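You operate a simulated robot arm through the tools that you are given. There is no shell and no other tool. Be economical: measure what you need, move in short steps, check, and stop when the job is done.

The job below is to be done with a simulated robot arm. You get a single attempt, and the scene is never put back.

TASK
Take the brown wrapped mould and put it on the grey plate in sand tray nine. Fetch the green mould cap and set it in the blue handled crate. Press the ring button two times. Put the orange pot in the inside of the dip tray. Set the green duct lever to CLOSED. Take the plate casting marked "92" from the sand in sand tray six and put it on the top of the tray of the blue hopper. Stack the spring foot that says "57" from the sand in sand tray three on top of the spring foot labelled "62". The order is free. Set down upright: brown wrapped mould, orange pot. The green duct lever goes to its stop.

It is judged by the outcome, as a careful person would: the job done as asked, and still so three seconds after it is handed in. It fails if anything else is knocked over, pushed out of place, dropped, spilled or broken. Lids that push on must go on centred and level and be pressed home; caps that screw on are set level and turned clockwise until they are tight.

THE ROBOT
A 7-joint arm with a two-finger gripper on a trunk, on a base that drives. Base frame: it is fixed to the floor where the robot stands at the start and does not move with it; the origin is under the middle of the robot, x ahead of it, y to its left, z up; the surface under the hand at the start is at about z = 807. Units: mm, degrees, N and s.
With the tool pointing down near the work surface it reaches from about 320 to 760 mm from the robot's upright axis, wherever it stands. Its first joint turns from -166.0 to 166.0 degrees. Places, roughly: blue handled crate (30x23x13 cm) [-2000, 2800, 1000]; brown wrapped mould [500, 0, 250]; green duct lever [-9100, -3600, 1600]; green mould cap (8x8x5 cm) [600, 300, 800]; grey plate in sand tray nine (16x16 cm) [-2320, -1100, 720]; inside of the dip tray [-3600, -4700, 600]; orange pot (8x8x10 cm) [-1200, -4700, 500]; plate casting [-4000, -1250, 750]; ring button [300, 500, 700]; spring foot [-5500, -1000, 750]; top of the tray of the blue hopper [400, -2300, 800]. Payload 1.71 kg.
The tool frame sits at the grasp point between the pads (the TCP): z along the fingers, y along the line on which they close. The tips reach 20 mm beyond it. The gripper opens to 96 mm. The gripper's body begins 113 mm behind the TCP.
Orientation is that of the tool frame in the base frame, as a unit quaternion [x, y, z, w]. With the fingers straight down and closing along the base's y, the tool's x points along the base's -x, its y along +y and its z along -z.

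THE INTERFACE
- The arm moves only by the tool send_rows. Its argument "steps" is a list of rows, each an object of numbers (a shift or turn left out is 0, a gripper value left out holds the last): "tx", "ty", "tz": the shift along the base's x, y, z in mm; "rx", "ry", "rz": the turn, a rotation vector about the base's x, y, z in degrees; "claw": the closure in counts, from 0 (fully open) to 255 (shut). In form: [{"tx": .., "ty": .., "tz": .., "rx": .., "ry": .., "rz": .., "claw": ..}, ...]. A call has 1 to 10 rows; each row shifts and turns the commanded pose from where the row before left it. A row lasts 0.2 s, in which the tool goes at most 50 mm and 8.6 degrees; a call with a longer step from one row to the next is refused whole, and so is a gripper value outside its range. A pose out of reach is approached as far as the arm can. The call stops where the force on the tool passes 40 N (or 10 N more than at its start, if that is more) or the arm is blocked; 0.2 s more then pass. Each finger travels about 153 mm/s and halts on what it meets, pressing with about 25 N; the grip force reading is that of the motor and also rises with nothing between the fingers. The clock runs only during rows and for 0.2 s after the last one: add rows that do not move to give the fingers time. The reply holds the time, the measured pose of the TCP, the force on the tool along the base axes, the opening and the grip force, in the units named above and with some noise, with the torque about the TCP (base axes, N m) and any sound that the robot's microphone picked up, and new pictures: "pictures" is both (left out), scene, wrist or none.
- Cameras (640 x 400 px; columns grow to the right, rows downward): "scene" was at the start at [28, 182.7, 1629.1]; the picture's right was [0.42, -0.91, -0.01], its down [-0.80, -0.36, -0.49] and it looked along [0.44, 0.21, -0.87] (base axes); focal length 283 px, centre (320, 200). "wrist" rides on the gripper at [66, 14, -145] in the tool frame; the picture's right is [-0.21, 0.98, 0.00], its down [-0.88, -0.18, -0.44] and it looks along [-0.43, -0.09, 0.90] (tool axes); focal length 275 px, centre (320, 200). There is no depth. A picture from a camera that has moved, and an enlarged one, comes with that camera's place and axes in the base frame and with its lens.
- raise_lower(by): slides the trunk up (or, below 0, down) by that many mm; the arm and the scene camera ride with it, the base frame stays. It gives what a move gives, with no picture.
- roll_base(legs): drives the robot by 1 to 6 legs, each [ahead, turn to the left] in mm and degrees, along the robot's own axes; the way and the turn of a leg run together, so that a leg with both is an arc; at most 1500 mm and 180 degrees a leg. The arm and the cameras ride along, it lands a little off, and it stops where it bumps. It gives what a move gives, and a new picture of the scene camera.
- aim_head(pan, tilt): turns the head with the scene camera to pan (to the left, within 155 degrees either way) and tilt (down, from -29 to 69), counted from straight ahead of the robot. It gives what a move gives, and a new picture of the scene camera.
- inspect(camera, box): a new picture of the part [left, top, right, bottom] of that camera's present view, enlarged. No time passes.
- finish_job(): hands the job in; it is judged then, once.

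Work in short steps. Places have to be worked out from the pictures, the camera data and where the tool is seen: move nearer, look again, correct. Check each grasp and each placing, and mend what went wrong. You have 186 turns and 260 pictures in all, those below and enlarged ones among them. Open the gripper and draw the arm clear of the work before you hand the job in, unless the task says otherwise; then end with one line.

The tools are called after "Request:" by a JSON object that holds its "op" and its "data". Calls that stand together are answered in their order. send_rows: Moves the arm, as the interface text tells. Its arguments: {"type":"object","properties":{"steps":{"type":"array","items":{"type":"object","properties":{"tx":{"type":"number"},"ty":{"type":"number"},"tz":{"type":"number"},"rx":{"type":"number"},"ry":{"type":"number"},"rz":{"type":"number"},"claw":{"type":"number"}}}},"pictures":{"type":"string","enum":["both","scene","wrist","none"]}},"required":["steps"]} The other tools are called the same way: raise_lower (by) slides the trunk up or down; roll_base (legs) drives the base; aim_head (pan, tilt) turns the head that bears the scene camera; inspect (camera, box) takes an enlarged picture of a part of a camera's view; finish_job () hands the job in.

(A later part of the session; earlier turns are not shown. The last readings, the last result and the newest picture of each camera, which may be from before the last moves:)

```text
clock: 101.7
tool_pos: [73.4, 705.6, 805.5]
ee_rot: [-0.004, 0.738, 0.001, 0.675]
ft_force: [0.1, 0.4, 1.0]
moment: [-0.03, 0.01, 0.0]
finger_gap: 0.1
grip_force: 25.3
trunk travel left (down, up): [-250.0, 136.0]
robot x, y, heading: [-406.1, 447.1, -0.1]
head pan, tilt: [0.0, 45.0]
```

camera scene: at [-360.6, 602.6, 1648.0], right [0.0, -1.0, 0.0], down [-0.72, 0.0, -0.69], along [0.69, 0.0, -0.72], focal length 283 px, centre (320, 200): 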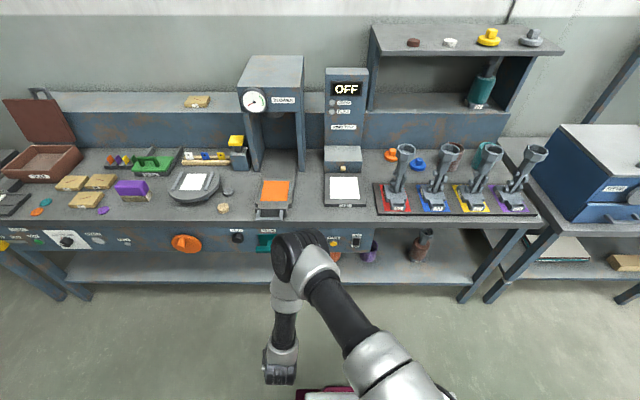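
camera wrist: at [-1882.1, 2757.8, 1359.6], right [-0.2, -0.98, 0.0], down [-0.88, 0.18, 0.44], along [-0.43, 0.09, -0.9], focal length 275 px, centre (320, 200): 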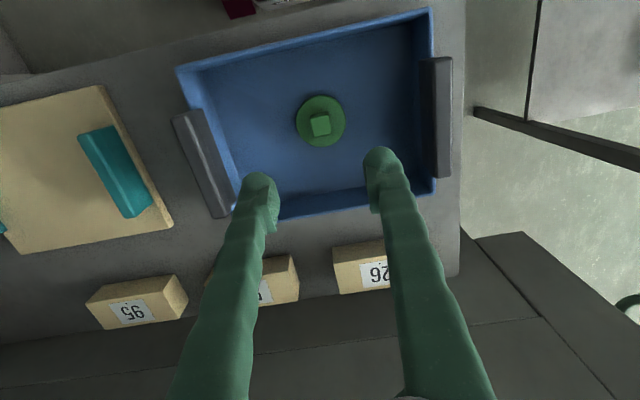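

Request:
{"op": "send_rows", "data": {"steps": [{"tx": 20, "ty": -30, "tz": -20, "ry": -2}, {"tx": 28, "ty": -30, "tz": -22, "ry": -3}, {"tx": 28, "ty": -30, "tz": -22}, {"tx": 28, "ty": -35, "tz": -22}, {"tx": 28, "ty": -35, "tz": -22}, {}, {}]}}

```text
clock: 103.3
tool_pos: [222.7, 604.2, 704.1]
ee_rot: [-0.001, 0.695, -0.018, 0.719]
ft_force: [0.4, 0.0, -0.6]
moment: [-0.02, 0.0, 0.02]
finger_gap: 0.0
grip_force: 25.6
out of reach, approached as far as the arm can: row 1, 4, 5
trunk travel left (down, up): [-250.0, 136.0]
robot x, y, heading: [-410.3, 449.8, 0.3]
head pan, tilt: [0.0, 45.0]
camera scene: at [-362.4, 602.6, 1648.2], right [0.0, -1.0, 0.0], down [-0.72, 0.0, -0.7], along [0.7, 0.0, -0.72], focal length 283 px, centre (320, 200)
camera wrist: at [79.8, 619.0, 632.1], right [0.02, 0.98, 0.18], down [-0.48, -0.15, 0.86], along [0.88, -0.1, 0.47], focal length 275 px, centre (320, 200)
```

scene: 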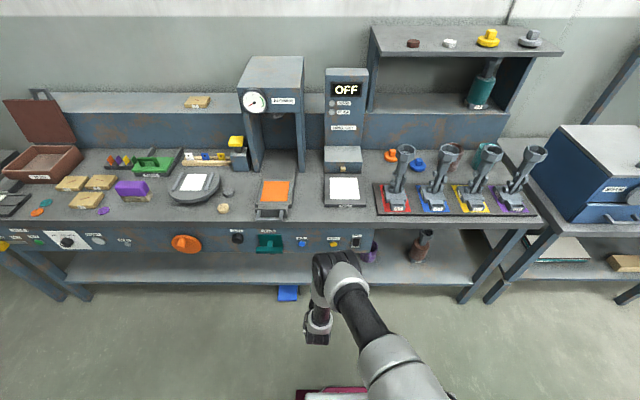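
wrist: 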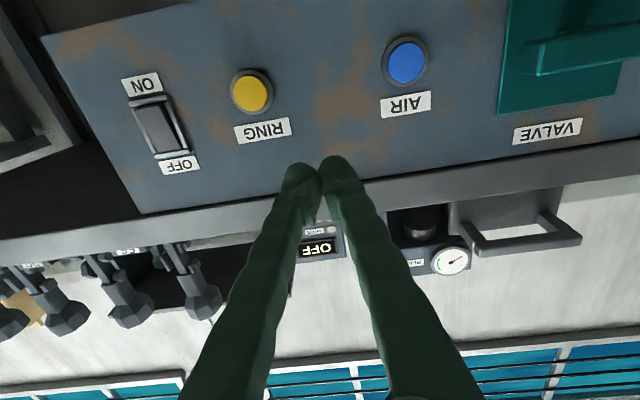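

Wrist view shows RING clearly: about [340, 551, 657]. Move toward it in front.

Request:
{"op": "send_rows", "data": {"steps": [{"tz": -23, "ty": -10}, {"tz": -23, "ty": -10}, {"ty": -15}, {"ty": -15}, {}]}}

```text
clock: 104.5
tool_pos: [232.5, 612.6, 653.6]
ee_rot: [-0.001, 0.694, -0.01, 0.72]
ft_force: [-0.5, 0.2, 0.1]
moment: [0.01, -0.03, -0.01]
finger_gap: 0.0
grip_force: 24.8
out of reach, approached as far as the arm can: row 1, 2, 3, 4
trunk travel left (down, up): [-250.0, 136.0]
robot x, y, heading: [-408.9, 443.5, 0.3]
head pan, tilt: [0.0, 45.0]
camera scene: at [-362.3, 602.6, 1648.2], right [0.0, -1.0, 0.0], down [-0.72, 0.0, -0.7], along [0.7, 0.0, -0.72], focal length 283 px, centre (320, 200)
camera wrist: at [89.4, 626.9, 580.7], right [0.0, 0.98, 0.19], down [-0.48, -0.17, 0.86], along [0.88, -0.1, 0.47], focal length 275 px, centre (320, 200)
```

scene: 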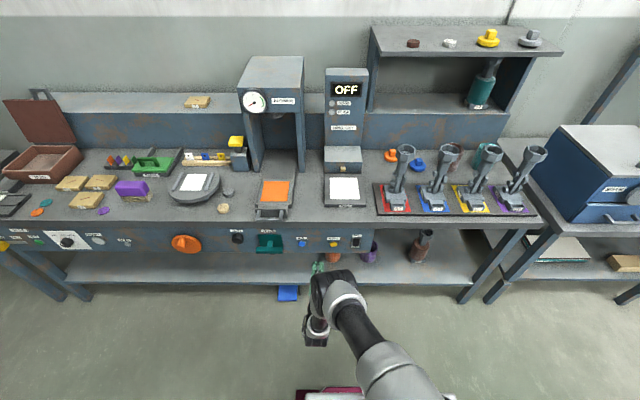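
wrist: 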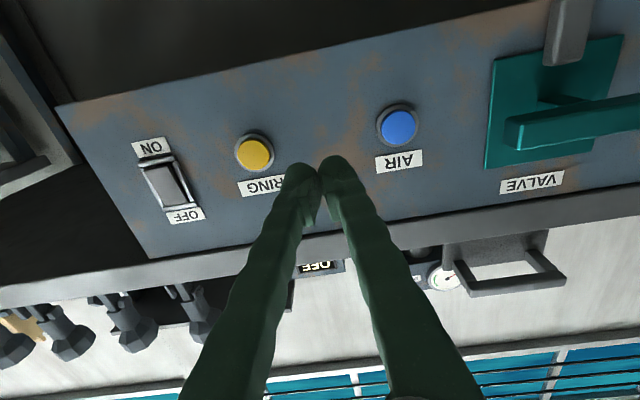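

The arm can't come further right in this posture; instead I turn the base 5.8° right, which brings the fingertips in line with the button.

Request:
{"op": "roll_base", "data": {"legs": [[0, -5.8]]}}

Request:
{"op": "send_rows", "data": {"steps": [{}], "pictures": "wrist"}}

```text
clock: 105.5
tool_pos: [245.9, 545.6, 653.5]
ee_rot: [0.035, 0.693, -0.048, 0.718]
ft_force: [0.3, -0.4, 0.5]
moment: [-0.04, 0.01, 0.0]
finger_gap: 0.0
grip_force: 24.7
trunk travel left (down, up): [-250.0, 136.0]
robot x, y, heading: [-411.1, 450.3, -5.7]
head pan, tilt: [0.0, 45.0]
camera scene: at [-346.4, 596.8, 1648.2], right [-0.1, -0.99, 0.0], down [-0.72, 0.07, -0.7], along [0.69, -0.07, -0.72], focal length 283 px, centre (320, 200)
```

scene: 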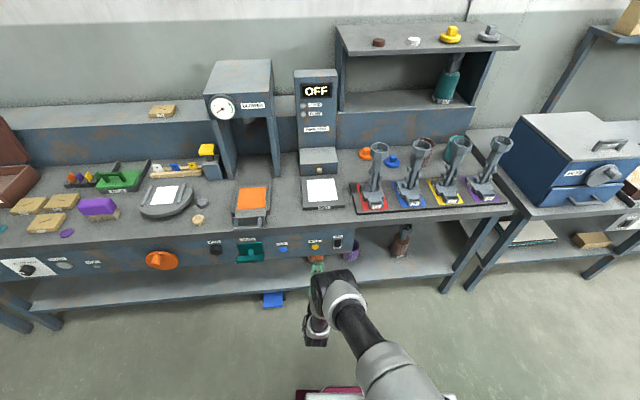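

```text
clock: 105.9
tool_pos: [236.2, 547.0, 663.1]
ee_rot: [0.034, 0.688, -0.047, 0.724]
ft_force: [-0.3, 0.3, -0.2]
moment: [0.02, 0.01, 0.01]
finger_gap: 0.2
grip_force: 25.1
trunk travel left (down, up): [-250.0, 136.0]
robot x, y, heading: [-410.9, 450.1, -5.6]
head pan, tilt: [0.0, 45.0]
camera wrist: at [97.1, 575.3, 588.3], right [0.1, 0.98, 0.19], down [-0.51, -0.11, 0.85], along [0.86, -0.18, 0.48], focal length 275 px, centre (320, 200)
```

wrist: 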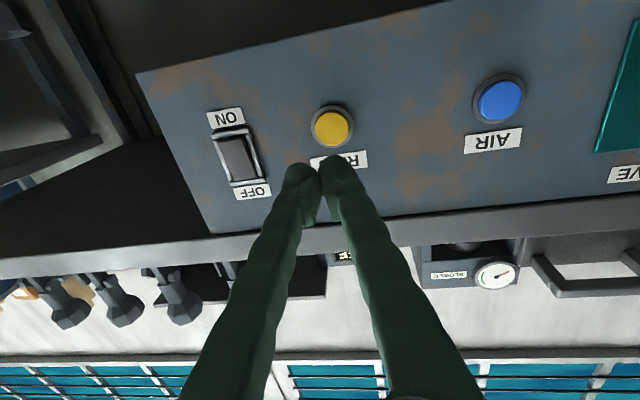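

Nearly aligned: button ≈[340, 549, 653]. Shift a bit down and approach to 20 mm short.

Request:
{"op": "send_rows", "data": {"steps": [{"tx": 30, "ty": 2, "tz": -6}, {"tx": 30, "ty": 2, "tz": -5}, {}], "pictures": "wrist"}}

```text
clock: 106.7
tool_pos: [296.8, 550.3, 651.7]
ee_rot: [0.035, 0.687, -0.048, 0.724]
ft_force: [-0.5, -0.8, -0.4]
moment: [0.0, -0.02, 0.01]
finger_gap: 0.0
grip_force: 24.9
trunk travel left (down, up): [-250.0, 136.0]
robot x, y, heading: [-410.7, 446.7, -5.7]
head pan, tilt: [0.0, 45.0]
camera wrist: at [157.3, 579.3, 576.6], right [0.1, 0.98, 0.19], down [-0.51, -0.11, 0.85], along [0.86, -0.18, 0.48], focal length 275 px, centre (320, 200)
```

wrist: 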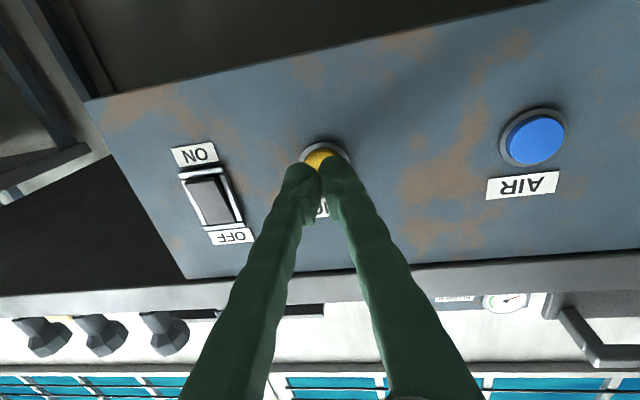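

Lined up. Push forward in small steps, watching force and sound.

Request:
{"op": "send_rows", "data": {"steps": [{"tx": 12}, {"tx": 6}, {"tx": 4}, {"tx": 4}], "pictures": "wrist"}}

```text
clock: 107.7
tool_pos: [322.7, 551.2, 650.6]
ee_rot: [0.034, 0.688, -0.047, 0.724]
ft_force: [-13.7, 1.8, 2.8]
moment: [-0.02, 0.01, 0.1]
finger_gap: 0.0
grip_force: 25.0
trunk travel left (down, up): [-250.0, 136.0]
robot x, y, heading: [-409.8, 448.7, -5.6]
head pan, tilt: [0.0, 45.0]
heard: click
camera wrist: at [182.6, 579.8, 576.0], right [0.1, 0.98, 0.19], down [-0.51, -0.11, 0.85], along [0.86, -0.18, 0.48], focal length 275 px, centre (320, 200)
```

wrist: 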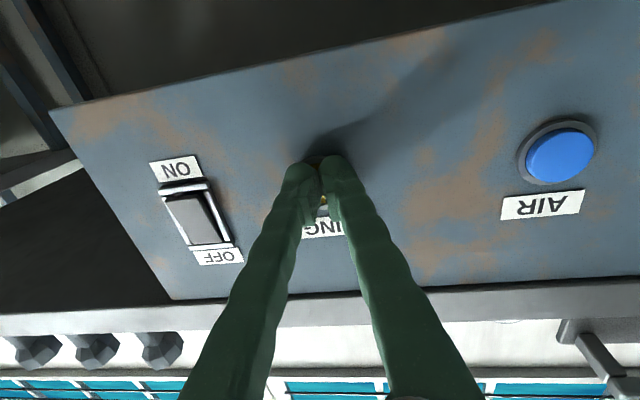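

Click: first press. Withdraw and check for state, then press again.

Request:
{"op": "send_rows", "data": {"steps": [{"tx": -15}, {"tx": -10}, {}, {}], "pictures": "scene"}}

Request:
{"op": "send_rows", "data": {"steps": [{"tx": 11}, {"tx": 6}, {"tx": 4}, {"tx": 4}], "pictures": "none"}}

```text
clock: 108.7
tool_pos: [298.1, 550.8, 651.9]
ee_rot: [0.034, 0.688, -0.047, 0.724]
ft_force: [-0.3, 0.4, 0.7]
moment: [0.02, 0.01, 0.01]
finger_gap: 0.1
grip_force: 25.0
trunk travel left (down, up): [-250.0, 136.0]
robot x, y, heading: [-412.8, 451.0, -6.0]
head pan, tilt: [0.0, 45.0]
camera scene: at [-346.3, 597.0, 1648.2], right [-0.1, -0.99, 0.0], down [-0.72, 0.07, -0.7], along [0.69, -0.07, -0.72], focal length 283 px, centre (320, 200)
```

scene: 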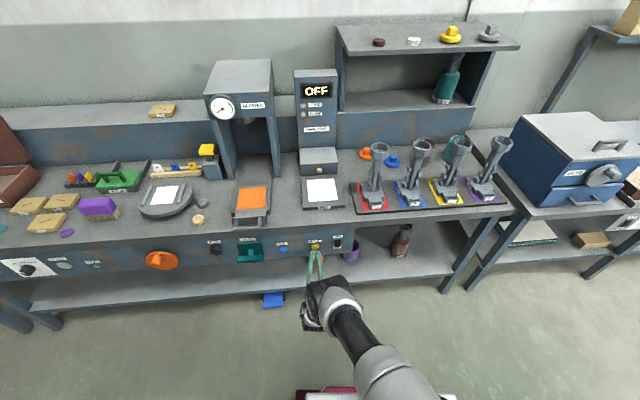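

```text
clock: 109.7
tool_pos: [321.8, 551.3, 651.2]
ee_rot: [0.035, 0.687, -0.048, 0.724]
ft_force: [-13.2, 1.1, 3.4]
moment: [0.03, -0.02, 0.12]
finger_gap: 0.1
grip_force: 24.9
trunk travel left (down, up): [-250.0, 136.0]
robot x, y, heading: [-411.9, 445.4, -5.5]
head pan, tilt: [0.0, 45.0]
heard: click
```

Two clicks heard. Withdraw, back off and drive to face the brown mould (robot at about [-450, -126]).

Request:
{"op": "send_rows", "data": {"steps": [{"tx": -30}, {"tx": -30}, {}], "pictures": "none"}}

Request:
{"op": "roll_base", "data": {"legs": [[-200, 0], [0, -69.3], [616, 0], [0, 75]]}}

Request:
{"op": "inspect", "data": {"camera": "scene", "box": [200, 190, 440, 340]}}

```text
clock: 110.5
tool_pos: [262.3, 550.2, 651.9]
ee_rot: [0.034, 0.687, -0.047, 0.724]
ft_force: [-0.7, 0.3, 0.5]
moment: [-0.02, -0.02, 0.0]
finger_gap: 0.0
grip_force: 25.4
trunk travel left (down, up): [-250.0, 136.0]
robot x, y, heading: [-413.9, 449.8, -5.6]
head pan, tilt: [0.0, 45.0]
```

```text
clock: 122.9
tool_pos: [205.4, 65.5, 652.4]
ee_rot: [-0.012, 0.688, 0.002, 0.725]
ft_force: [0.7, 0.2, -1.1]
moment: [-0.02, -0.02, 0.0]
finger_gap: 0.0
grip_force: 25.0
trunk travel left (down, up): [-250.0, 136.0]
robot x, y, heading: [-448.1, -136.1, 2.0]
head pan, tilt: [0.0, 45.0]
camera scene: at [-404.4, 23.5, 1648.2], right [0.04, -1.0, 0.0], down [-0.72, -0.03, -0.7], along [0.69, 0.02, -0.72], focal length 283 px, centre (320, 200)
```

scene: 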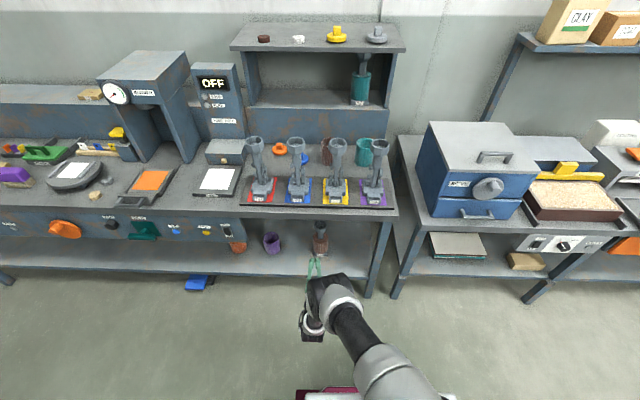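

```text
2.67 times, centred on (320, 265) of scene
camera zoom: at [-404.4, 23.5, 1648.2], right [0.04, -1.0, 0.0], down [-0.72, -0.03, -0.7], along [0.69, 0.02, -0.72], focal length 756 px, centre (320, 27)
```

zoom: 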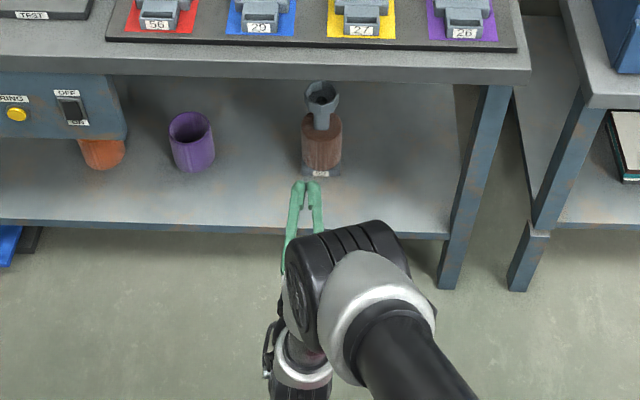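

Lined up well: mould ≈[495, 46]. Lower the trunk halfway and check.

Request:
{"op": "raise_lower", "data": {"by": -150}}

Request:
{"op": "inspect", "data": {"camera": "wrist", "box": [0, 0, 640, 400]}}

```text
clock: 124.7
tool_pos: [195.5, 64.9, 512.3]
ee_rot: [-0.012, 0.682, 0.001, 0.731]
ft_force: [0.9, 0.5, 0.3]
moment: [-0.01, 0.02, -0.03]
finger_gap: 0.2
grip_force: 25.5
trunk travel left (down, up): [-100.0, 286.0]
robot x, y, heading: [-451.6, -134.2, 1.9]
head pan, tilt: [0.0, 45.0]
```

```text
1.00 times, centred on (320, 200) of wrist (not enlarged: the box is as wide or as high as the picture)
camera zoom: at [54.7, 75.2, 435.2], right [-0.03, 0.98, 0.19], down [-0.5, -0.18, 0.85], along [0.87, -0.07, 0.5], focal length 275 px, centre (320, 200)
```

zoom: 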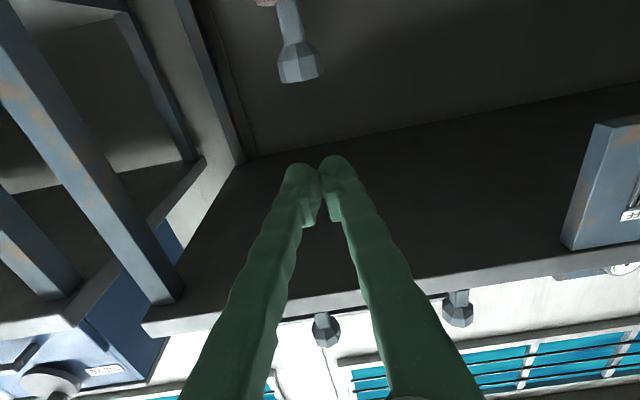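

Lower the rest and level the tool.

Request:
{"op": "raise_lower", "data": {"by": -100}}

Request:
{"op": "send_rows", "data": {"steps": [{"ry": 5, "tz": -5}, {"ty": -5}, {}]}}

```text
clock: 126.0
tool_pos: [195.2, 65.6, 413.3]
ee_rot: [-0.011, 0.682, 0.001, 0.731]
ft_force: [-0.6, -0.1, 0.0]
moment: [0.0, 0.0, -0.01]
finger_gap: 0.0
grip_force: 24.7
trunk travel left (down, up): [0.0, 386.0]
robot x, y, heading: [-449.8, -133.2, 2.0]
head pan, tilt: [0.0, 45.0]
```

```text
clock: 126.8
tool_pos: [195.8, 60.4, 407.2]
ee_rot: [-0.012, 0.713, 0.002, 0.701]
ft_force: [-0.5, 0.3, -0.5]
moment: [-0.01, -0.01, -0.03]
finger_gap: 0.0
grip_force: 24.9
trunk travel left (down, up): [0.0, 386.0]
robot x, y, heading: [-445.8, -131.7, 1.8]
head pan, tilt: [0.0, 45.0]
camera scene: at [-408.6, 23.3, 1399.4], right [0.04, -1.0, 0.0], down [-0.72, -0.03, -0.7], along [0.69, 0.02, -0.72], focal length 283 px, centre (320, 200)
camera wrist: at [48.4, 69.9, 343.0], right [-0.01, 0.98, 0.19], down [-0.42, -0.18, 0.89], along [0.91, -0.07, 0.42], focal length 275 px, centre (320, 200)
```

scene: 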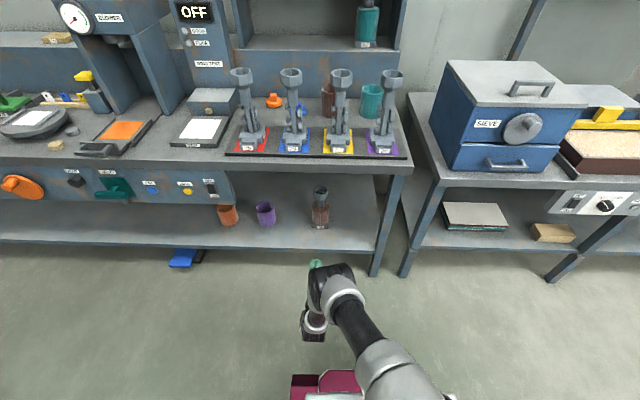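
wrist: 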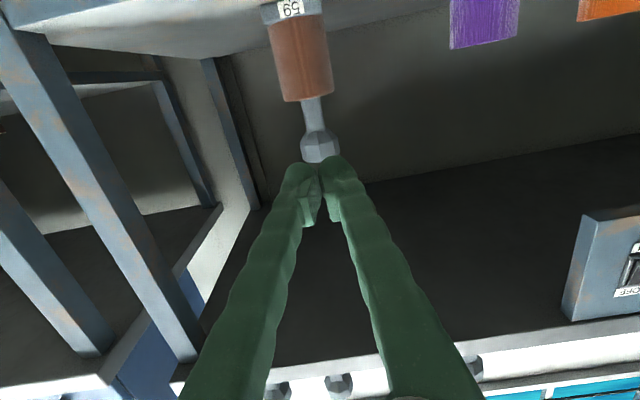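

Mould centre ≈[525, 47], neck z 385–430, so the grip height 407 is right. Open, turn 2° right, and drive ahead 230.

Request:
{"op": "send_rows", "data": {"steps": [{"claw": 0}, {}, {}], "pictures": "none"}}

Request:
{"op": "roll_base", "data": {"legs": [[0, -2], [230, 0]]}}

Request:
{"op": "inspect", "data": {"camera": "wrist", "box": [0, 0, 640, 400]}}

```text
clock: 127.6
tool_pos: [195.0, 60.2, 407.8]
ee_rot: [-0.011, 0.713, 0.002, 0.701]
ft_force: [-0.3, 0.6, -0.4]
moment: [-0.01, -0.03, -0.03]
finger_gap: 96.2
grip_force: 0.0
trunk travel left (down, up): [0.0, 386.0]
robot x, y, heading: [-445.9, -131.6, 2.2]
head pan, tilt: [0.0, 45.0]
```

```text
clock: 129.8
tool_pos: [432.1, 37.8, 407.5]
ee_rot: [0.001, 0.714, -0.01, 0.7]
ft_force: [0.0, 1.1, 0.7]
moment: [0.05, 0.05, 0.0]
finger_gap: 96.3
grip_force: 0.0
trunk travel left (down, up): [0.0, 386.0]
robot x, y, heading: [-216.1, -134.2, 0.1]
head pan, tilt: [0.0, 45.0]
camera scene: at [-173.5, 21.7, 1399.4], right [0.0, -1.0, 0.0], down [-0.72, 0.0, -0.7], along [0.7, 0.0, -0.72], focal length 283 px, centre (320, 200)
```

scene: 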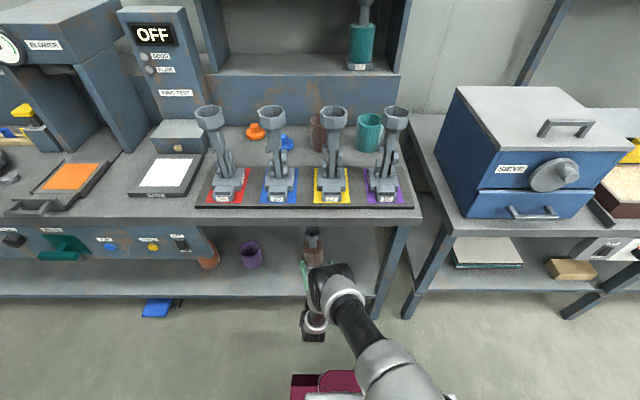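

```text
1.00 times, centred on (320, 200) of wrist (not enlarged: the box is as wide or as high as the picture)
camera zoom: at [285.0, 52.8, 343.1], right [0.02, 0.98, 0.19], down [-0.43, -0.17, 0.89], along [0.9, -0.1, 0.42], focal length 275 px, centre (320, 200)
```

zoom: 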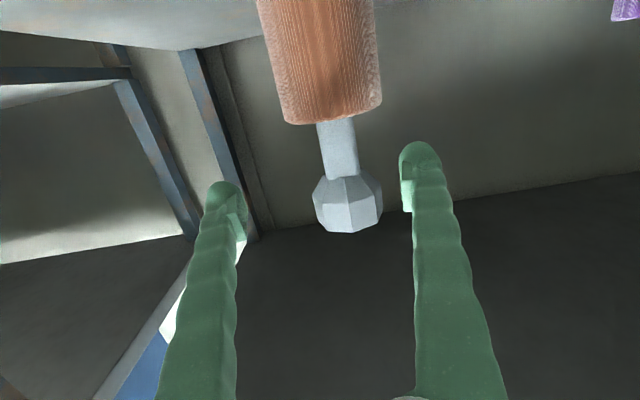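

Neck at ≈[538, 52], z 387–441. Shift the hand left 14 and up 5, then drive ahead 100.

Request:
{"op": "send_rows", "data": {"steps": [{"ty": 14, "tz": 5}, {}], "pictures": "none"}}

Request:
{"op": "roll_base", "data": {"legs": [[100, 0]]}}

Request:
{"op": "inspect", "data": {"camera": "wrist", "box": [0, 0, 640, 400]}}

```text
clock: 130.4
tool_pos: [426.5, 53.2, 422.4]
ee_rot: [0.001, 0.708, -0.011, 0.706]
ft_force: [-0.5, -0.1, 0.6]
moment: [0.01, 0.02, 0.0]
finger_gap: 96.0
grip_force: 0.0
trunk travel left (down, up): [0.0, 386.0]
robot x, y, heading: [-216.4, -133.0, -0.1]
head pan, tilt: [0.0, 45.0]
```

```text
clock: 131.6
tool_pos: [525.9, 52.5, 421.9]
ee_rot: [0.0, 0.708, -0.011, 0.706]
ft_force: [-0.3, -0.7, 0.1]
moment: [-0.01, 0.01, 0.01]
finger_gap: 96.0
grip_force: 0.0
trunk travel left (down, up): [0.0, 386.0]
robot x, y, heading: [-116.2, -128.4, 0.3]
head pan, tilt: [0.0, 45.0]
camera scene: at [-73.6, 21.8, 1399.3], right [0.0, -1.0, 0.0], down [-0.72, 0.0, -0.7], along [0.7, 0.0, -0.72], focal length 283 px, centre (320, 200)
```

scene: 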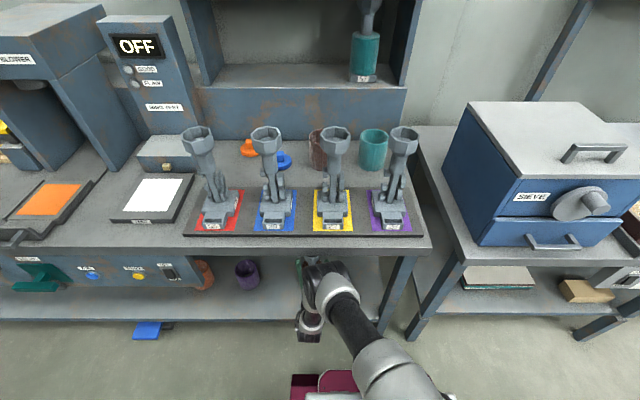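

```text
1.00 times, centred on (320, 200) of wrist (not enlarged: the box is as wide or as high as the picture)
camera zoom: at [380.0, 67.6, 355.8], right [0.02, 0.98, 0.19], down [-0.44, -0.17, 0.88], along [0.9, -0.1, 0.43], focal length 275 px, centre (320, 200)
```

zoom: 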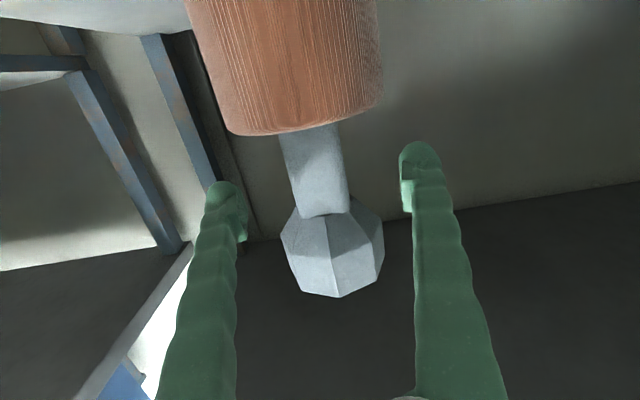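

Neck is between the fingers at z≈414. Small final shift and close.

Request:
{"op": "send_rows", "data": {"steps": [{"tx": 12, "tz": -7}, {"claw": 255}, {}, {}, {}], "pictures": "wrist"}}

```text
clock: 132.8
tool_pos: [532.0, 53.3, 425.8]
ee_rot: [0.0, 0.702, -0.009, 0.712]
ft_force: [-1.3, -0.5, 2.3]
moment: [0.16, 0.0, 0.02]
finger_gap: 33.3
grip_force: 25.3
trunk travel left (down, up): [0.0, 386.0]
robot x, y, heading: [-117.4, -135.3, 0.2]
head pan, tilt: [0.0, 45.0]
camera wrist: at [386.8, 68.0, 356.4], right [0.01, 0.98, 0.19], down [-0.46, -0.17, 0.87], along [0.89, -0.1, 0.45], focal length 275 px, centre (320, 200)
```

wrist: 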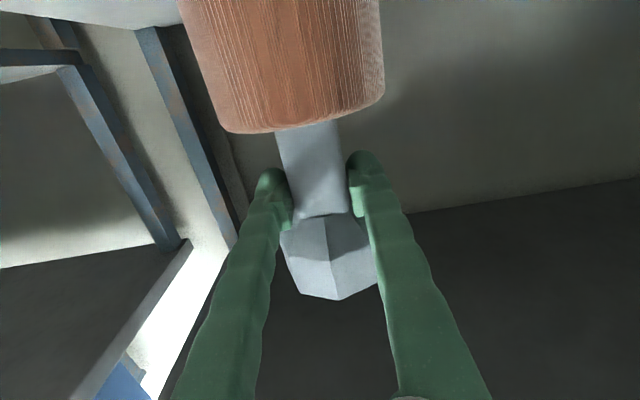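

Held at 33 mm. Lift 40 mm with the trunk and check.

Request:
{"op": "raise_lower", "data": {"by": 40}}

Request:
{"op": "inspect", "data": {"camera": "wrist", "box": [0, 0, 640, 400]}}

```text
clock: 133.6
tool_pos: [531.2, 52.6, 463.4]
ee_rot: [0.001, 0.703, -0.01, 0.711]
ft_force: [0.5, 1.4, -4.7]
moment: [-0.02, 0.02, 0.01]
finger_gap: 33.1
grip_force: 25.0
trunk travel left (down, up): [-40.0, 346.0]
robot x, y, heading: [-115.3, -136.2, 0.1]
head pan, tilt: [0.0, 45.0]
```

```text
1.00 times, centred on (320, 200) of wrist (not enlarged: the box is as wide or as high as the picture)
camera zoom: at [386.6, 67.9, 394.4], right [0.01, 0.98, 0.19], down [-0.46, -0.17, 0.87], along [0.89, -0.1, 0.45], focal length 275 px, centre (320, 200)
```

zoom: 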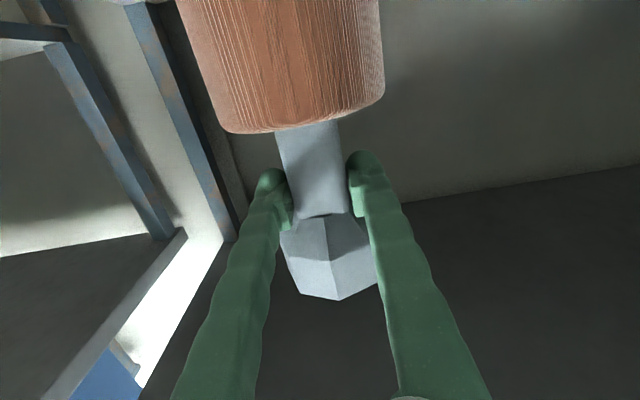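

Lifted cleanly (≈5 N). Back out 700 mm, then raise the trunk.

Request:
{"op": "roll_base", "data": {"legs": [[-700, 0]]}}

Request:
{"op": "raise_lower", "data": {"by": 340}}

Request:
{"op": "aim_head", "data": {"pan": -130, "tilt": 25}}

```text
clock: 137.6
tool_pos: [-157.5, 53.7, 463.1]
ee_rot: [0.0, 0.703, -0.009, 0.711]
ft_force: [0.0, -0.1, -5.5]
moment: [0.01, 0.01, 0.02]
finger_gap: 33.0
grip_force: 25.6
trunk travel left (down, up): [-40.0, 346.0]
robot x, y, heading: [-805.1, -135.8, 0.3]
head pan, tilt: [0.0, 45.0]
camera scene: at [-760.3, 20.0, 1438.0], right [0.0, -1.0, 0.0], down [-0.72, 0.0, -0.69], along [0.69, 0.0, -0.72], focal length 283 px, centre (320, 200)
```

scene: 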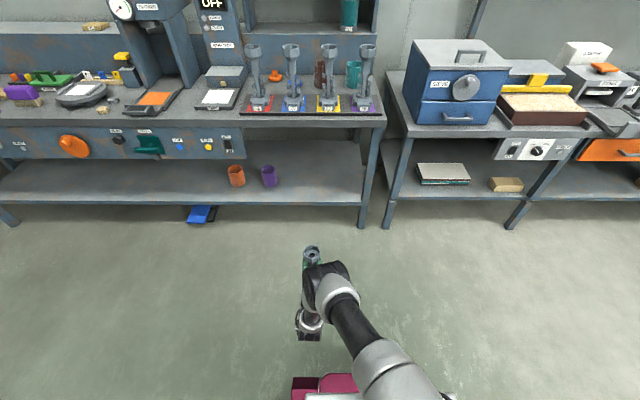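

```text
clock: 141.0
tool_pos: [-162.5, 54.1, 814.2]
ee_rot: [-0.002, 0.697, -0.008, 0.717]
ft_force: [0.0, 0.4, -5.1]
moment: [0.0, 0.06, 0.01]
finger_gap: 32.8
grip_force: 25.2
trunk travel left (down, up): [-380.0, 6.0]
robot x, y, heading: [-811.1, -135.8, 0.2]
head pan, tilt: [0.0, 45.0]
```

```text
clock: 143.1
tool_pos: [-162.4, 54.1, 813.2]
ee_rot: [-0.001, 0.697, -0.009, 0.717]
ft_force: [0.4, -0.5, -4.5]
moment: [0.01, 0.03, 0.0]
finger_gap: 32.8
grip_force: 24.5
trunk travel left (down, up): [-380.0, 6.0]
robot x, y, heading: [-804.8, -136.9, 0.2]
head pan, tilt: [-130.0, 25.0]
camera scene: at [-894.3, -51.2, 1811.5], right [-0.77, 0.64, 0.01], down [0.25, 0.33, -0.91], along [-0.59, -0.7, -0.41], focal length 283 px, centre (320, 200)
```

scene: 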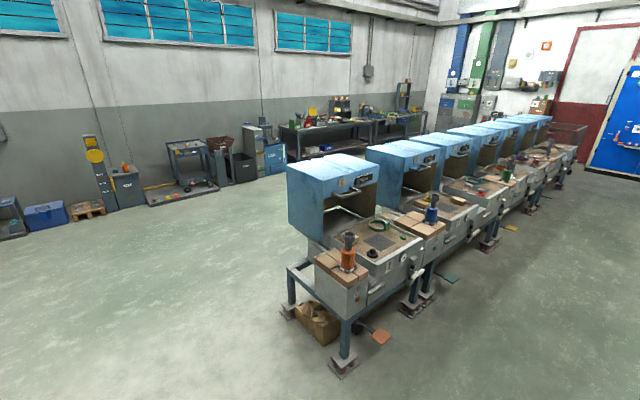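

Tray nine is the nearest hooded tray; I zoom on it.

Request:
{"op": "inspect", "data": {"camera": "scene", "box": [280, 150, 480, 275]}}

```text
3.20 times, centred on (380, 212) of scene
camera zoom: at [-894.3, -51.2, 1811.5], right [-0.77, 0.64, 0.01], down [0.25, 0.33, -0.91], along [-0.59, -0.7, -0.41], focal length 907 px, centre (128, 160)
```

zoom: 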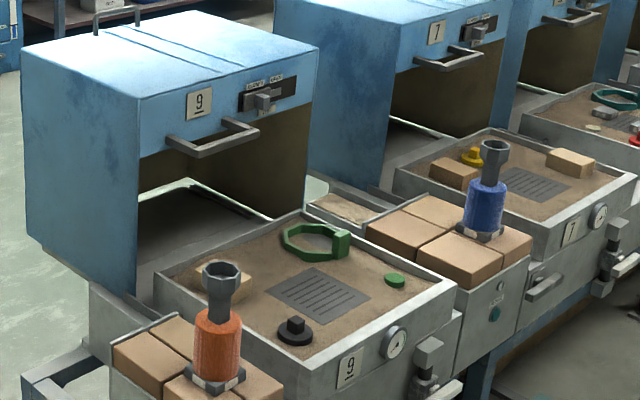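

Plate centre ≈[-2322, -1085, 720]; open from the front (+y). Raise the hand 150 mm, then reverse to x≈-2505 and face -y.

Request:
{"op": "send_rows", "data": {"steps": [{"tz": 30}, {"tz": 30}, {"tz": 30}, {"tz": 30}, {"tz": 30}, {}], "pictures": "none"}}

Request:
{"op": "roll_base", "data": {"legs": [[-850, 0], [-850, 0], [0, -90.2]]}}

Request:
{"op": "aim_head", "data": {"pan": 0, "tilt": 45}}

```text
clock: 144.5
tool_pos: [-160.9, 53.3, 964.5]
ee_rot: [-0.002, 0.697, -0.008, 0.717]
ft_force: [0.0, 0.3, -5.3]
moment: [0.01, 0.07, 0.03]
finger_gap: 33.0
grip_force: 25.1
trunk travel left (down, up): [-380.0, 6.0]
robot x, y, heading: [-804.6, -134.9, 0.5]
head pan, tilt: [-130.0, 25.0]
```

```text
clock: 158.2
tool_pos: [-2312.8, -778.1, 964.8]
ee_rot: [0.486, 0.5, -0.507, 0.507]
ft_force: [-0.7, 0.5, -4.4]
moment: [0.06, 0.02, -0.02]
finger_gap: 32.8
grip_force: 24.5
trunk travel left (down, up): [-380.0, 6.0]
robot x, y, heading: [-2508.7, -138.4, -88.5]
head pan, tilt: [-130.0, 25.0]
camera scene: at [-2428.1, -47.8, 1811.5], right [0.62, 0.78, 0.01], down [0.33, -0.25, -0.91], along [-0.71, 0.57, -0.41], focal length 283 px, centre (320, 200)
```

scene: 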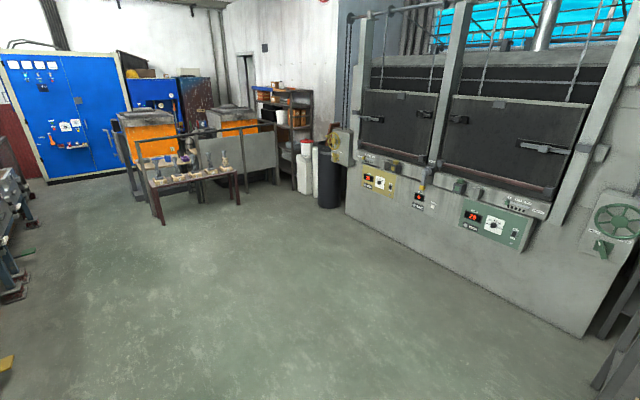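

```text
clock: 160.3
tool_pos: [-2313.9, -763.4, 973.8]
ee_rot: [0.482, 0.496, -0.511, 0.511]
ft_force: [0.1, 0.1, -4.1]
moment: [0.04, 0.01, 0.03]
finger_gap: 32.7
grip_force: 25.2
trunk travel left (down, up): [-380.0, 6.0]
robot x, y, heading: [-2509.6, -140.8, -88.2]
head pan, tilt: [0.0, 45.0]
camera scene: at [-2353.6, -185.9, 1778.5], right [-1.0, -0.03, 0.0], down [-0.02, 0.72, -0.69], along [0.02, -0.69, -0.72], focal length 283 px, centre (320, 200)
```

scene: 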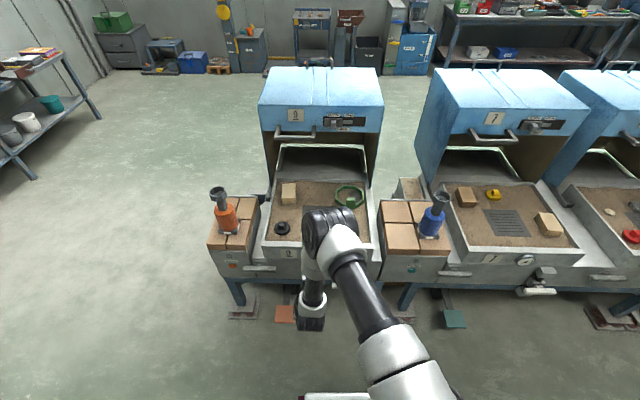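

Correct the 1.7° pitch drift and look from the wrist.

Request:
{"op": "send_rows", "data": {"steps": [{"rx": 1.7}, {}], "pictures": "wrist"}}

Request:
{"op": "inspect", "data": {"camera": "scene", "box": [240, 160, 400, 260]}}

```text
clock: 160.9
tool_pos: [-2313.8, -763.8, 972.6]
ee_rot: [-0.49, -0.503, 0.504, -0.503]
ft_force: [-0.6, -1.0, -4.6]
moment: [0.01, 0.01, 0.0]
finger_gap: 32.9
grip_force: 24.7
trunk travel left (down, up): [-380.0, 6.0]
robot x, y, heading: [-2511.1, -140.6, -88.2]
head pan, tilt: [0.0, 45.0]
camera wrist: at [-2303.9, -620.1, 904.9], right [0.98, 0.02, 0.19], down [-0.18, 0.45, 0.87], along [-0.07, -0.89, 0.45], focal length 275 px, centre (320, 200)
```

wrist: 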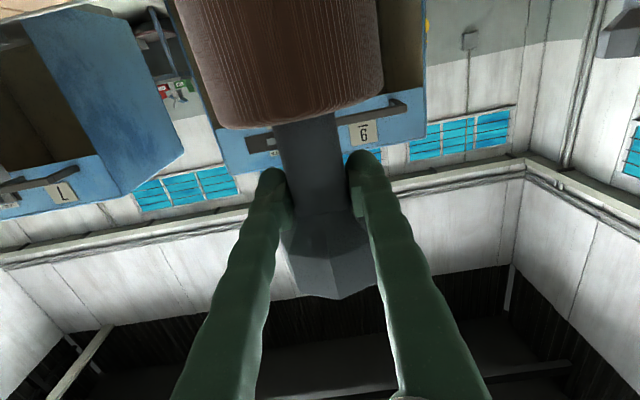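

```text
4.00 times, centred on (320, 210) of scene
camera zoom: at [-2353.4, -186.0, 1778.5], right [-1.0, -0.03, 0.0], down [-0.02, 0.72, -0.69], along [0.02, -0.69, -0.72], focal length 1134 px, centre (320, 160)
```

zoom: 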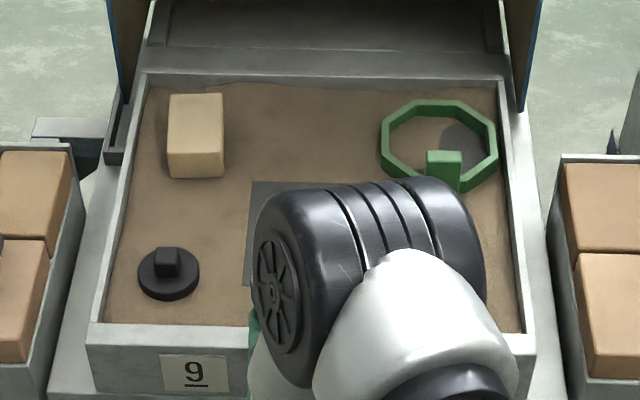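

Plate spans x -2399..-2239, y -1158..-996; centre [-2319, -1077]. Raise 40 mm, trim heading and drive forward 310.

Request:
{"op": "send_rows", "data": {"steps": [{"tz": 20}, {"tz": 20}, {}], "pictures": "none"}}

Request:
{"op": "roll_base", "data": {"legs": [[0, -0.9], [310, 0]]}}

Request:
{"op": "send_rows", "data": {"steps": [{}], "pictures": "wrist"}}

```text
clock: 161.8
tool_pos: [-2314.1, -762.9, 1015.3]
ee_rot: [-0.49, -0.503, 0.503, -0.503]
ft_force: [-0.7, 0.4, -5.3]
moment: [0.01, -0.01, 0.02]
finger_gap: 32.8
grip_force: 25.3
trunk travel left (down, up): [-380.0, 6.0]
robot x, y, heading: [-2510.4, -138.3, -88.1]
head pan, tilt: [0.0, 45.0]
```

```text
clock: 164.3
tool_pos: [-2312.6, -1085.1, 1013.9]
ee_rot: [-0.492, -0.502, 0.504, -0.501]
ft_force: [0.2, -0.8, -4.8]
moment: [0.01, -0.03, -0.01]
finger_gap: 32.7
grip_force: 25.2
trunk travel left (down, up): [-380.0, 6.0]
robot x, y, heading: [-2504.1, -456.9, -89.0]
head pan, tilt: [0.0, 45.0]
camera scene: at [-2348.9, -507.0, 1778.4], right [-1.0, -0.02, 0.0], down [-0.02, 0.72, -0.69], along [0.02, -0.69, -0.72], focal length 283 px, centre (320, 200)
```

scene: 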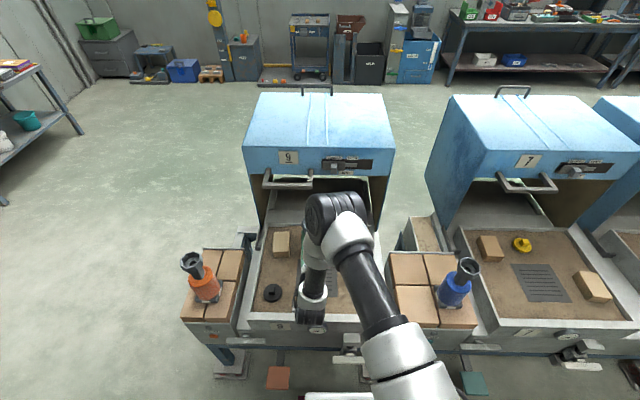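

```text
clock: 164.7
tool_pos: [-2313.0, -1068.5, 1023.7]
ee_rot: [-0.488, -0.498, 0.509, -0.505]
ft_force: [-1.2, 0.0, -4.8]
moment: [0.03, 0.02, -0.02]
finger_gap: 32.8
grip_force: 24.9
trunk travel left (down, up): [-380.0, 6.0]
robot x, y, heading: [-2501.5, -456.5, -88.6]
head pan, tilt: [0.0, 45.0]
camera wrist: at [-2301.9, -925.4, 952.6], right [0.98, 0.01, 0.19], down [-0.18, 0.47, 0.87], along [-0.08, -0.88, 0.46], focal length 275 px, centre (320, 200)
```

wrist: 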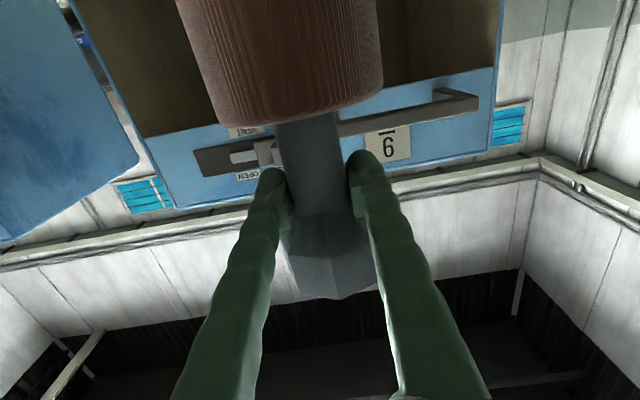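

Small trims then lower toward the plate.

Request:
{"op": "send_rows", "data": {"steps": [{"tx": -5, "ty": -5, "rx": 0.9}, {"tz": -30}, {"tz": -30}, {"tz": -20}, {"tz": -10}, {"tz": -8}, {"tz": -6}, {}]}}

```text
clock: 166.5
tool_pos: [-2319.1, -1072.2, 919.9]
ee_rot: [-0.491, -0.502, 0.505, -0.502]
ft_force: [-0.1, 0.1, -4.9]
moment: [0.03, -0.04, 0.02]
finger_gap: 33.0
grip_force: 25.1
trunk travel left (down, up): [-380.0, 6.0]
robot x, y, heading: [-2503.9, -458.0, -88.9]
head pan, tilt: [0.0, 45.0]
camera scene: at [-2349.0, -505.1, 1778.5], right [-1.0, -0.02, 0.0], down [-0.02, 0.72, -0.69], along [0.02, -0.69, -0.72], focal length 283 px, centre (320, 200)
camera wrist: at [-2307.3, -928.0, 851.0], right [0.98, 0.01, 0.19], down [-0.18, 0.46, 0.87], along [-0.08, -0.89, 0.45], focal length 275 px, centre (320, 200)
```

scene: 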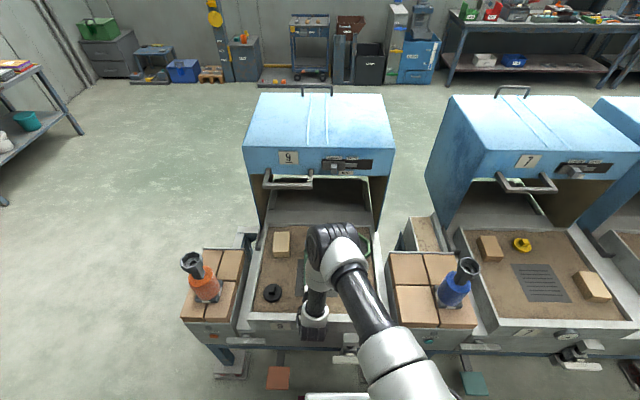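
wrist: 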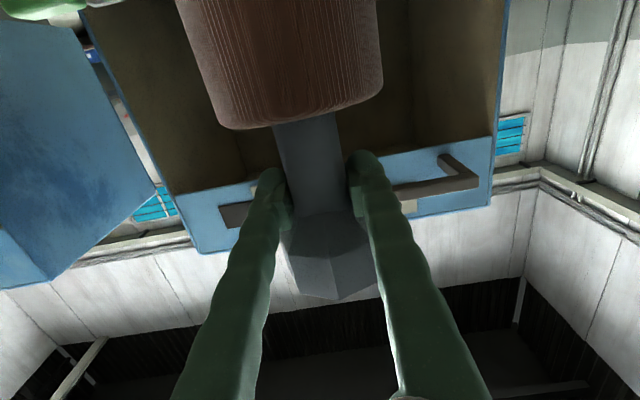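

Still hanging; lower in 4 mm steps.

Request:
{"op": "send_rows", "data": {"steps": [{"tz": -5}, {"tz": -4}, {"tz": -4}, {"tz": -4}, {"tz": -4}, {"tz": -3}, {"tz": -3}, {}], "pictures": "none"}}

```text
clock: 168.3
tool_pos: [-2317.5, -1072.3, 892.2]
ee_rot: [-0.491, -0.502, 0.504, -0.503]
ft_force: [0.3, 0.1, -2.4]
moment: [0.13, -0.03, 0.02]
finger_gap: 33.1
grip_force: 25.2
trunk travel left (down, up): [-380.0, 6.0]
robot x, y, heading: [-2503.4, -456.4, -88.4]
head pan, tilt: [0.0, 45.0]
```

Starting to touch. A few mm more.

Request:
{"op": "send_rows", "data": {"steps": [{"tz": -2}, {"tz": -2}, {}], "pictures": "none"}}

```text
clock: 169.1
tool_pos: [-2318.6, -1074.1, 892.9]
ee_rot: [-0.49, -0.499, 0.507, -0.504]
ft_force: [-4.7, -6.1, 20.4]
moment: [-0.26, -0.25, -0.11]
finger_gap: 32.5
grip_force: 24.9
trunk travel left (down, up): [-380.0, 6.0]
robot x, y, heading: [-2505.3, -456.1, -88.5]
head pan, tilt: [0.0, 45.0]
```

Seated (20 N). Ease up 2 mm, open, and back straight out with the base.

Request:
{"op": "send_rows", "data": {"steps": [{"tz": 2}, {}, {"claw": 0}, {}, {}, {}], "pictures": "wrist"}}

```text
clock: 170.5
tool_pos: [-2317.8, -1070.3, 892.4]
ee_rot: [-0.491, -0.502, 0.505, -0.502]
ft_force: [0.1, 0.1, -1.0]
moment: [0.03, -0.02, -0.01]
finger_gap: 95.9
grip_force: 0.1
trunk travel left (down, up): [-380.0, 6.0]
robot x, y, heading: [-2508.6, -459.0, -88.7]
head pan, tilt: [0.0, 45.0]
camera wrist: at [-2307.2, -928.4, 822.2], right [0.98, 0.01, 0.19], down [-0.18, 0.46, 0.87], along [-0.08, -0.89, 0.45], focal length 275 px, centre (320, 200)
```

wrist: 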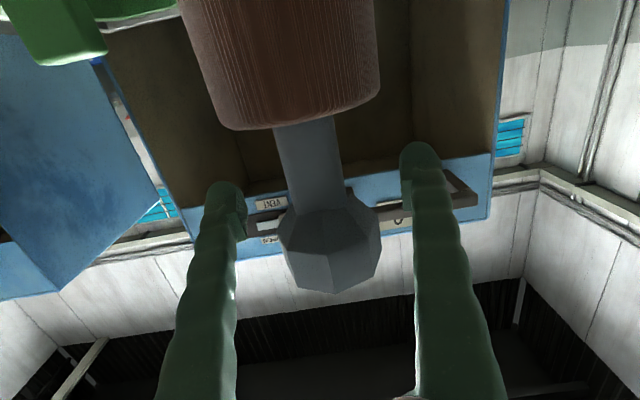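

Released and standing. Back straight out 330 mm and look.

Request:
{"op": "roll_base", "data": {"legs": [[-330, 0]]}}

Request:
{"op": "inspect", "data": {"camera": "scene", "box": [240, 140, 432, 260]}}

```text
clock: 172.8
tool_pos: [-2327.1, -741.3, 892.1]
ee_rot: [-0.491, -0.501, 0.505, -0.503]
ft_force: [1.2, 0.4, -0.2]
moment: [0.07, 0.0, 0.0]
finger_gap: 96.0
grip_force: 0.0
trunk travel left (down, up): [-380.0, 6.0]
robot x, y, heading: [-2515.3, -128.6, -88.8]
head pan, tilt: [0.0, 45.0]
camera scene: at [-2356.5, -171.4, 1778.6], right [-1.0, -0.02, 0.0], down [-0.01, 0.72, -0.7], along [0.01, -0.7, -0.72], focal length 283 px, centre (320, 200)
```

scene: 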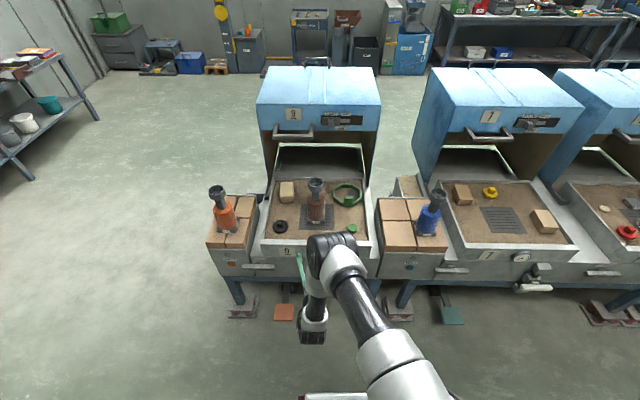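

```text
3.33 times, centred on (336, 200) of scene
camera zoom: at [-2356.5, -171.4, 1778.6], right [-1.0, -0.02, 0.0], down [-0.01, 0.72, -0.7], along [0.01, -0.7, -0.72], focal length 945 px, centre (267, 200)
```

zoom: 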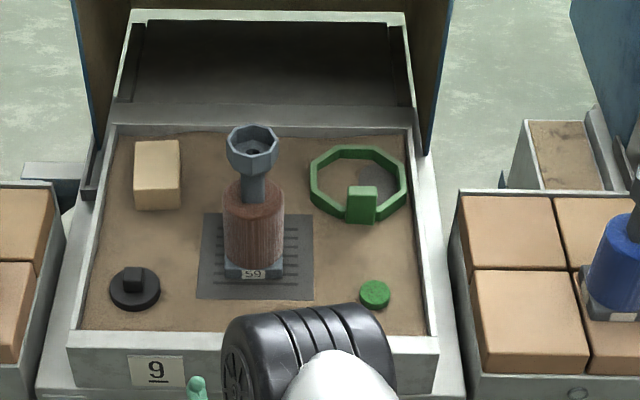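

Mould stands well on the plate. Now drive to tray six near x≈-4000 and look.

Request:
{"op": "roll_base", "data": {"legs": [[0, -91], [1400, 0], [0, 90]]}}

Request:
{"op": "inspect", "data": {"camera": "scene", "box": [200, 80, 520, 280]}}

```text
clock: 189.4
tool_pos: [-3735.7, -720.9, 901.0]
ee_rot: [-0.497, -0.489, 0.517, -0.497]
ft_force: [-0.2, -0.9, 0.1]
moment: [0.02, 0.03, -0.01]
finger_gap: 95.7
grip_force: 0.1
trunk travel left (down, up): [-380.0, 6.0]
robot x, y, heading: [-3906.9, -111.4, -90.9]
head pan, tilt: [0.0, 45.0]
camera scene: at [-3752.7, -166.1, 1778.5], right [-1.0, 0.01, 0.0], down [0.01, 0.72, -0.7], along [-0.01, -0.69, -0.72], focal length 283 px, centre (320, 200)
```

scene: 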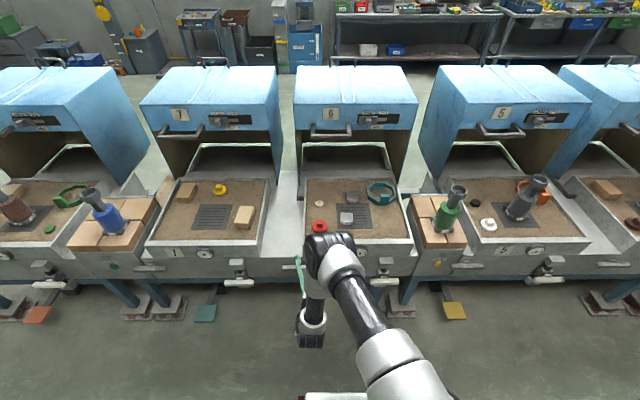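

```text
2.00 times, centred on (360, 180) of scene
camera zoom: at [-3752.7, -166.1, 1778.5], right [-1.0, 0.01, 0.0], down [0.01, 0.72, -0.7], along [-0.01, -0.69, -0.72], focal length 567 px, centre (240, 240)
```

zoom: 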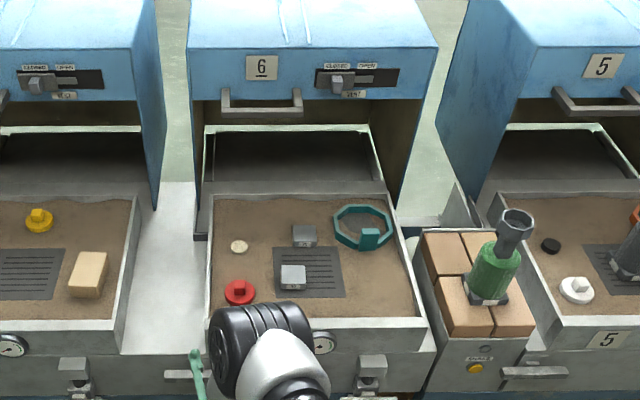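

Two block castings lie by the plate in tray six. Zoom in to read the marks.

Request:
{"op": "inspect", "data": {"camera": "scene", "box": [326, 180, 390, 220]}}

```text
10.00 times, centred on (358, 200) of scene
camera zoom: at [-3752.7, -166.1, 1778.5], right [-1.0, 0.01, 0.0], down [0.01, 0.72, -0.7], along [-0.01, -0.69, -0.72], focal length 2834 px, centre (-60, 200)
```

zoom: 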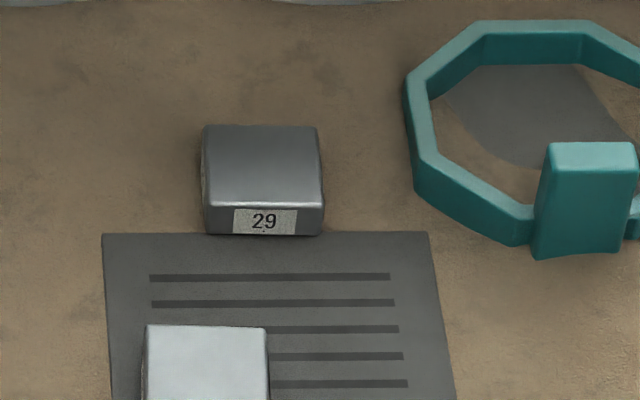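

Request:
{"op": "inspect", "data": {"camera": "scene", "box": [310, 190, 374, 230]}}

```text
10.00 times, centred on (342, 210) of scene
camera zoom: at [-3752.7, -166.1, 1778.5], right [-1.0, 0.01, 0.0], down [0.01, 0.72, -0.7], along [-0.01, -0.69, -0.72], focal length 2834 px, centre (100, 100)
```

zoom: 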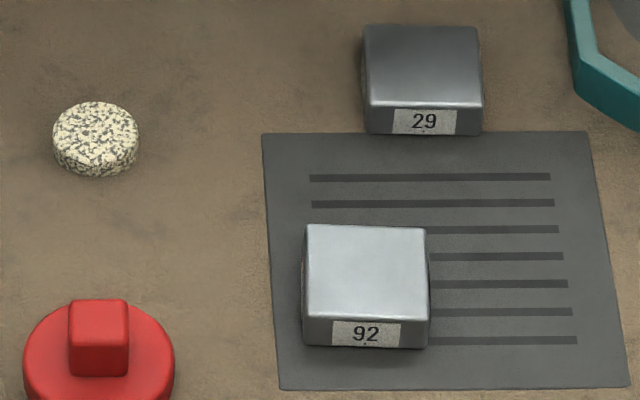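

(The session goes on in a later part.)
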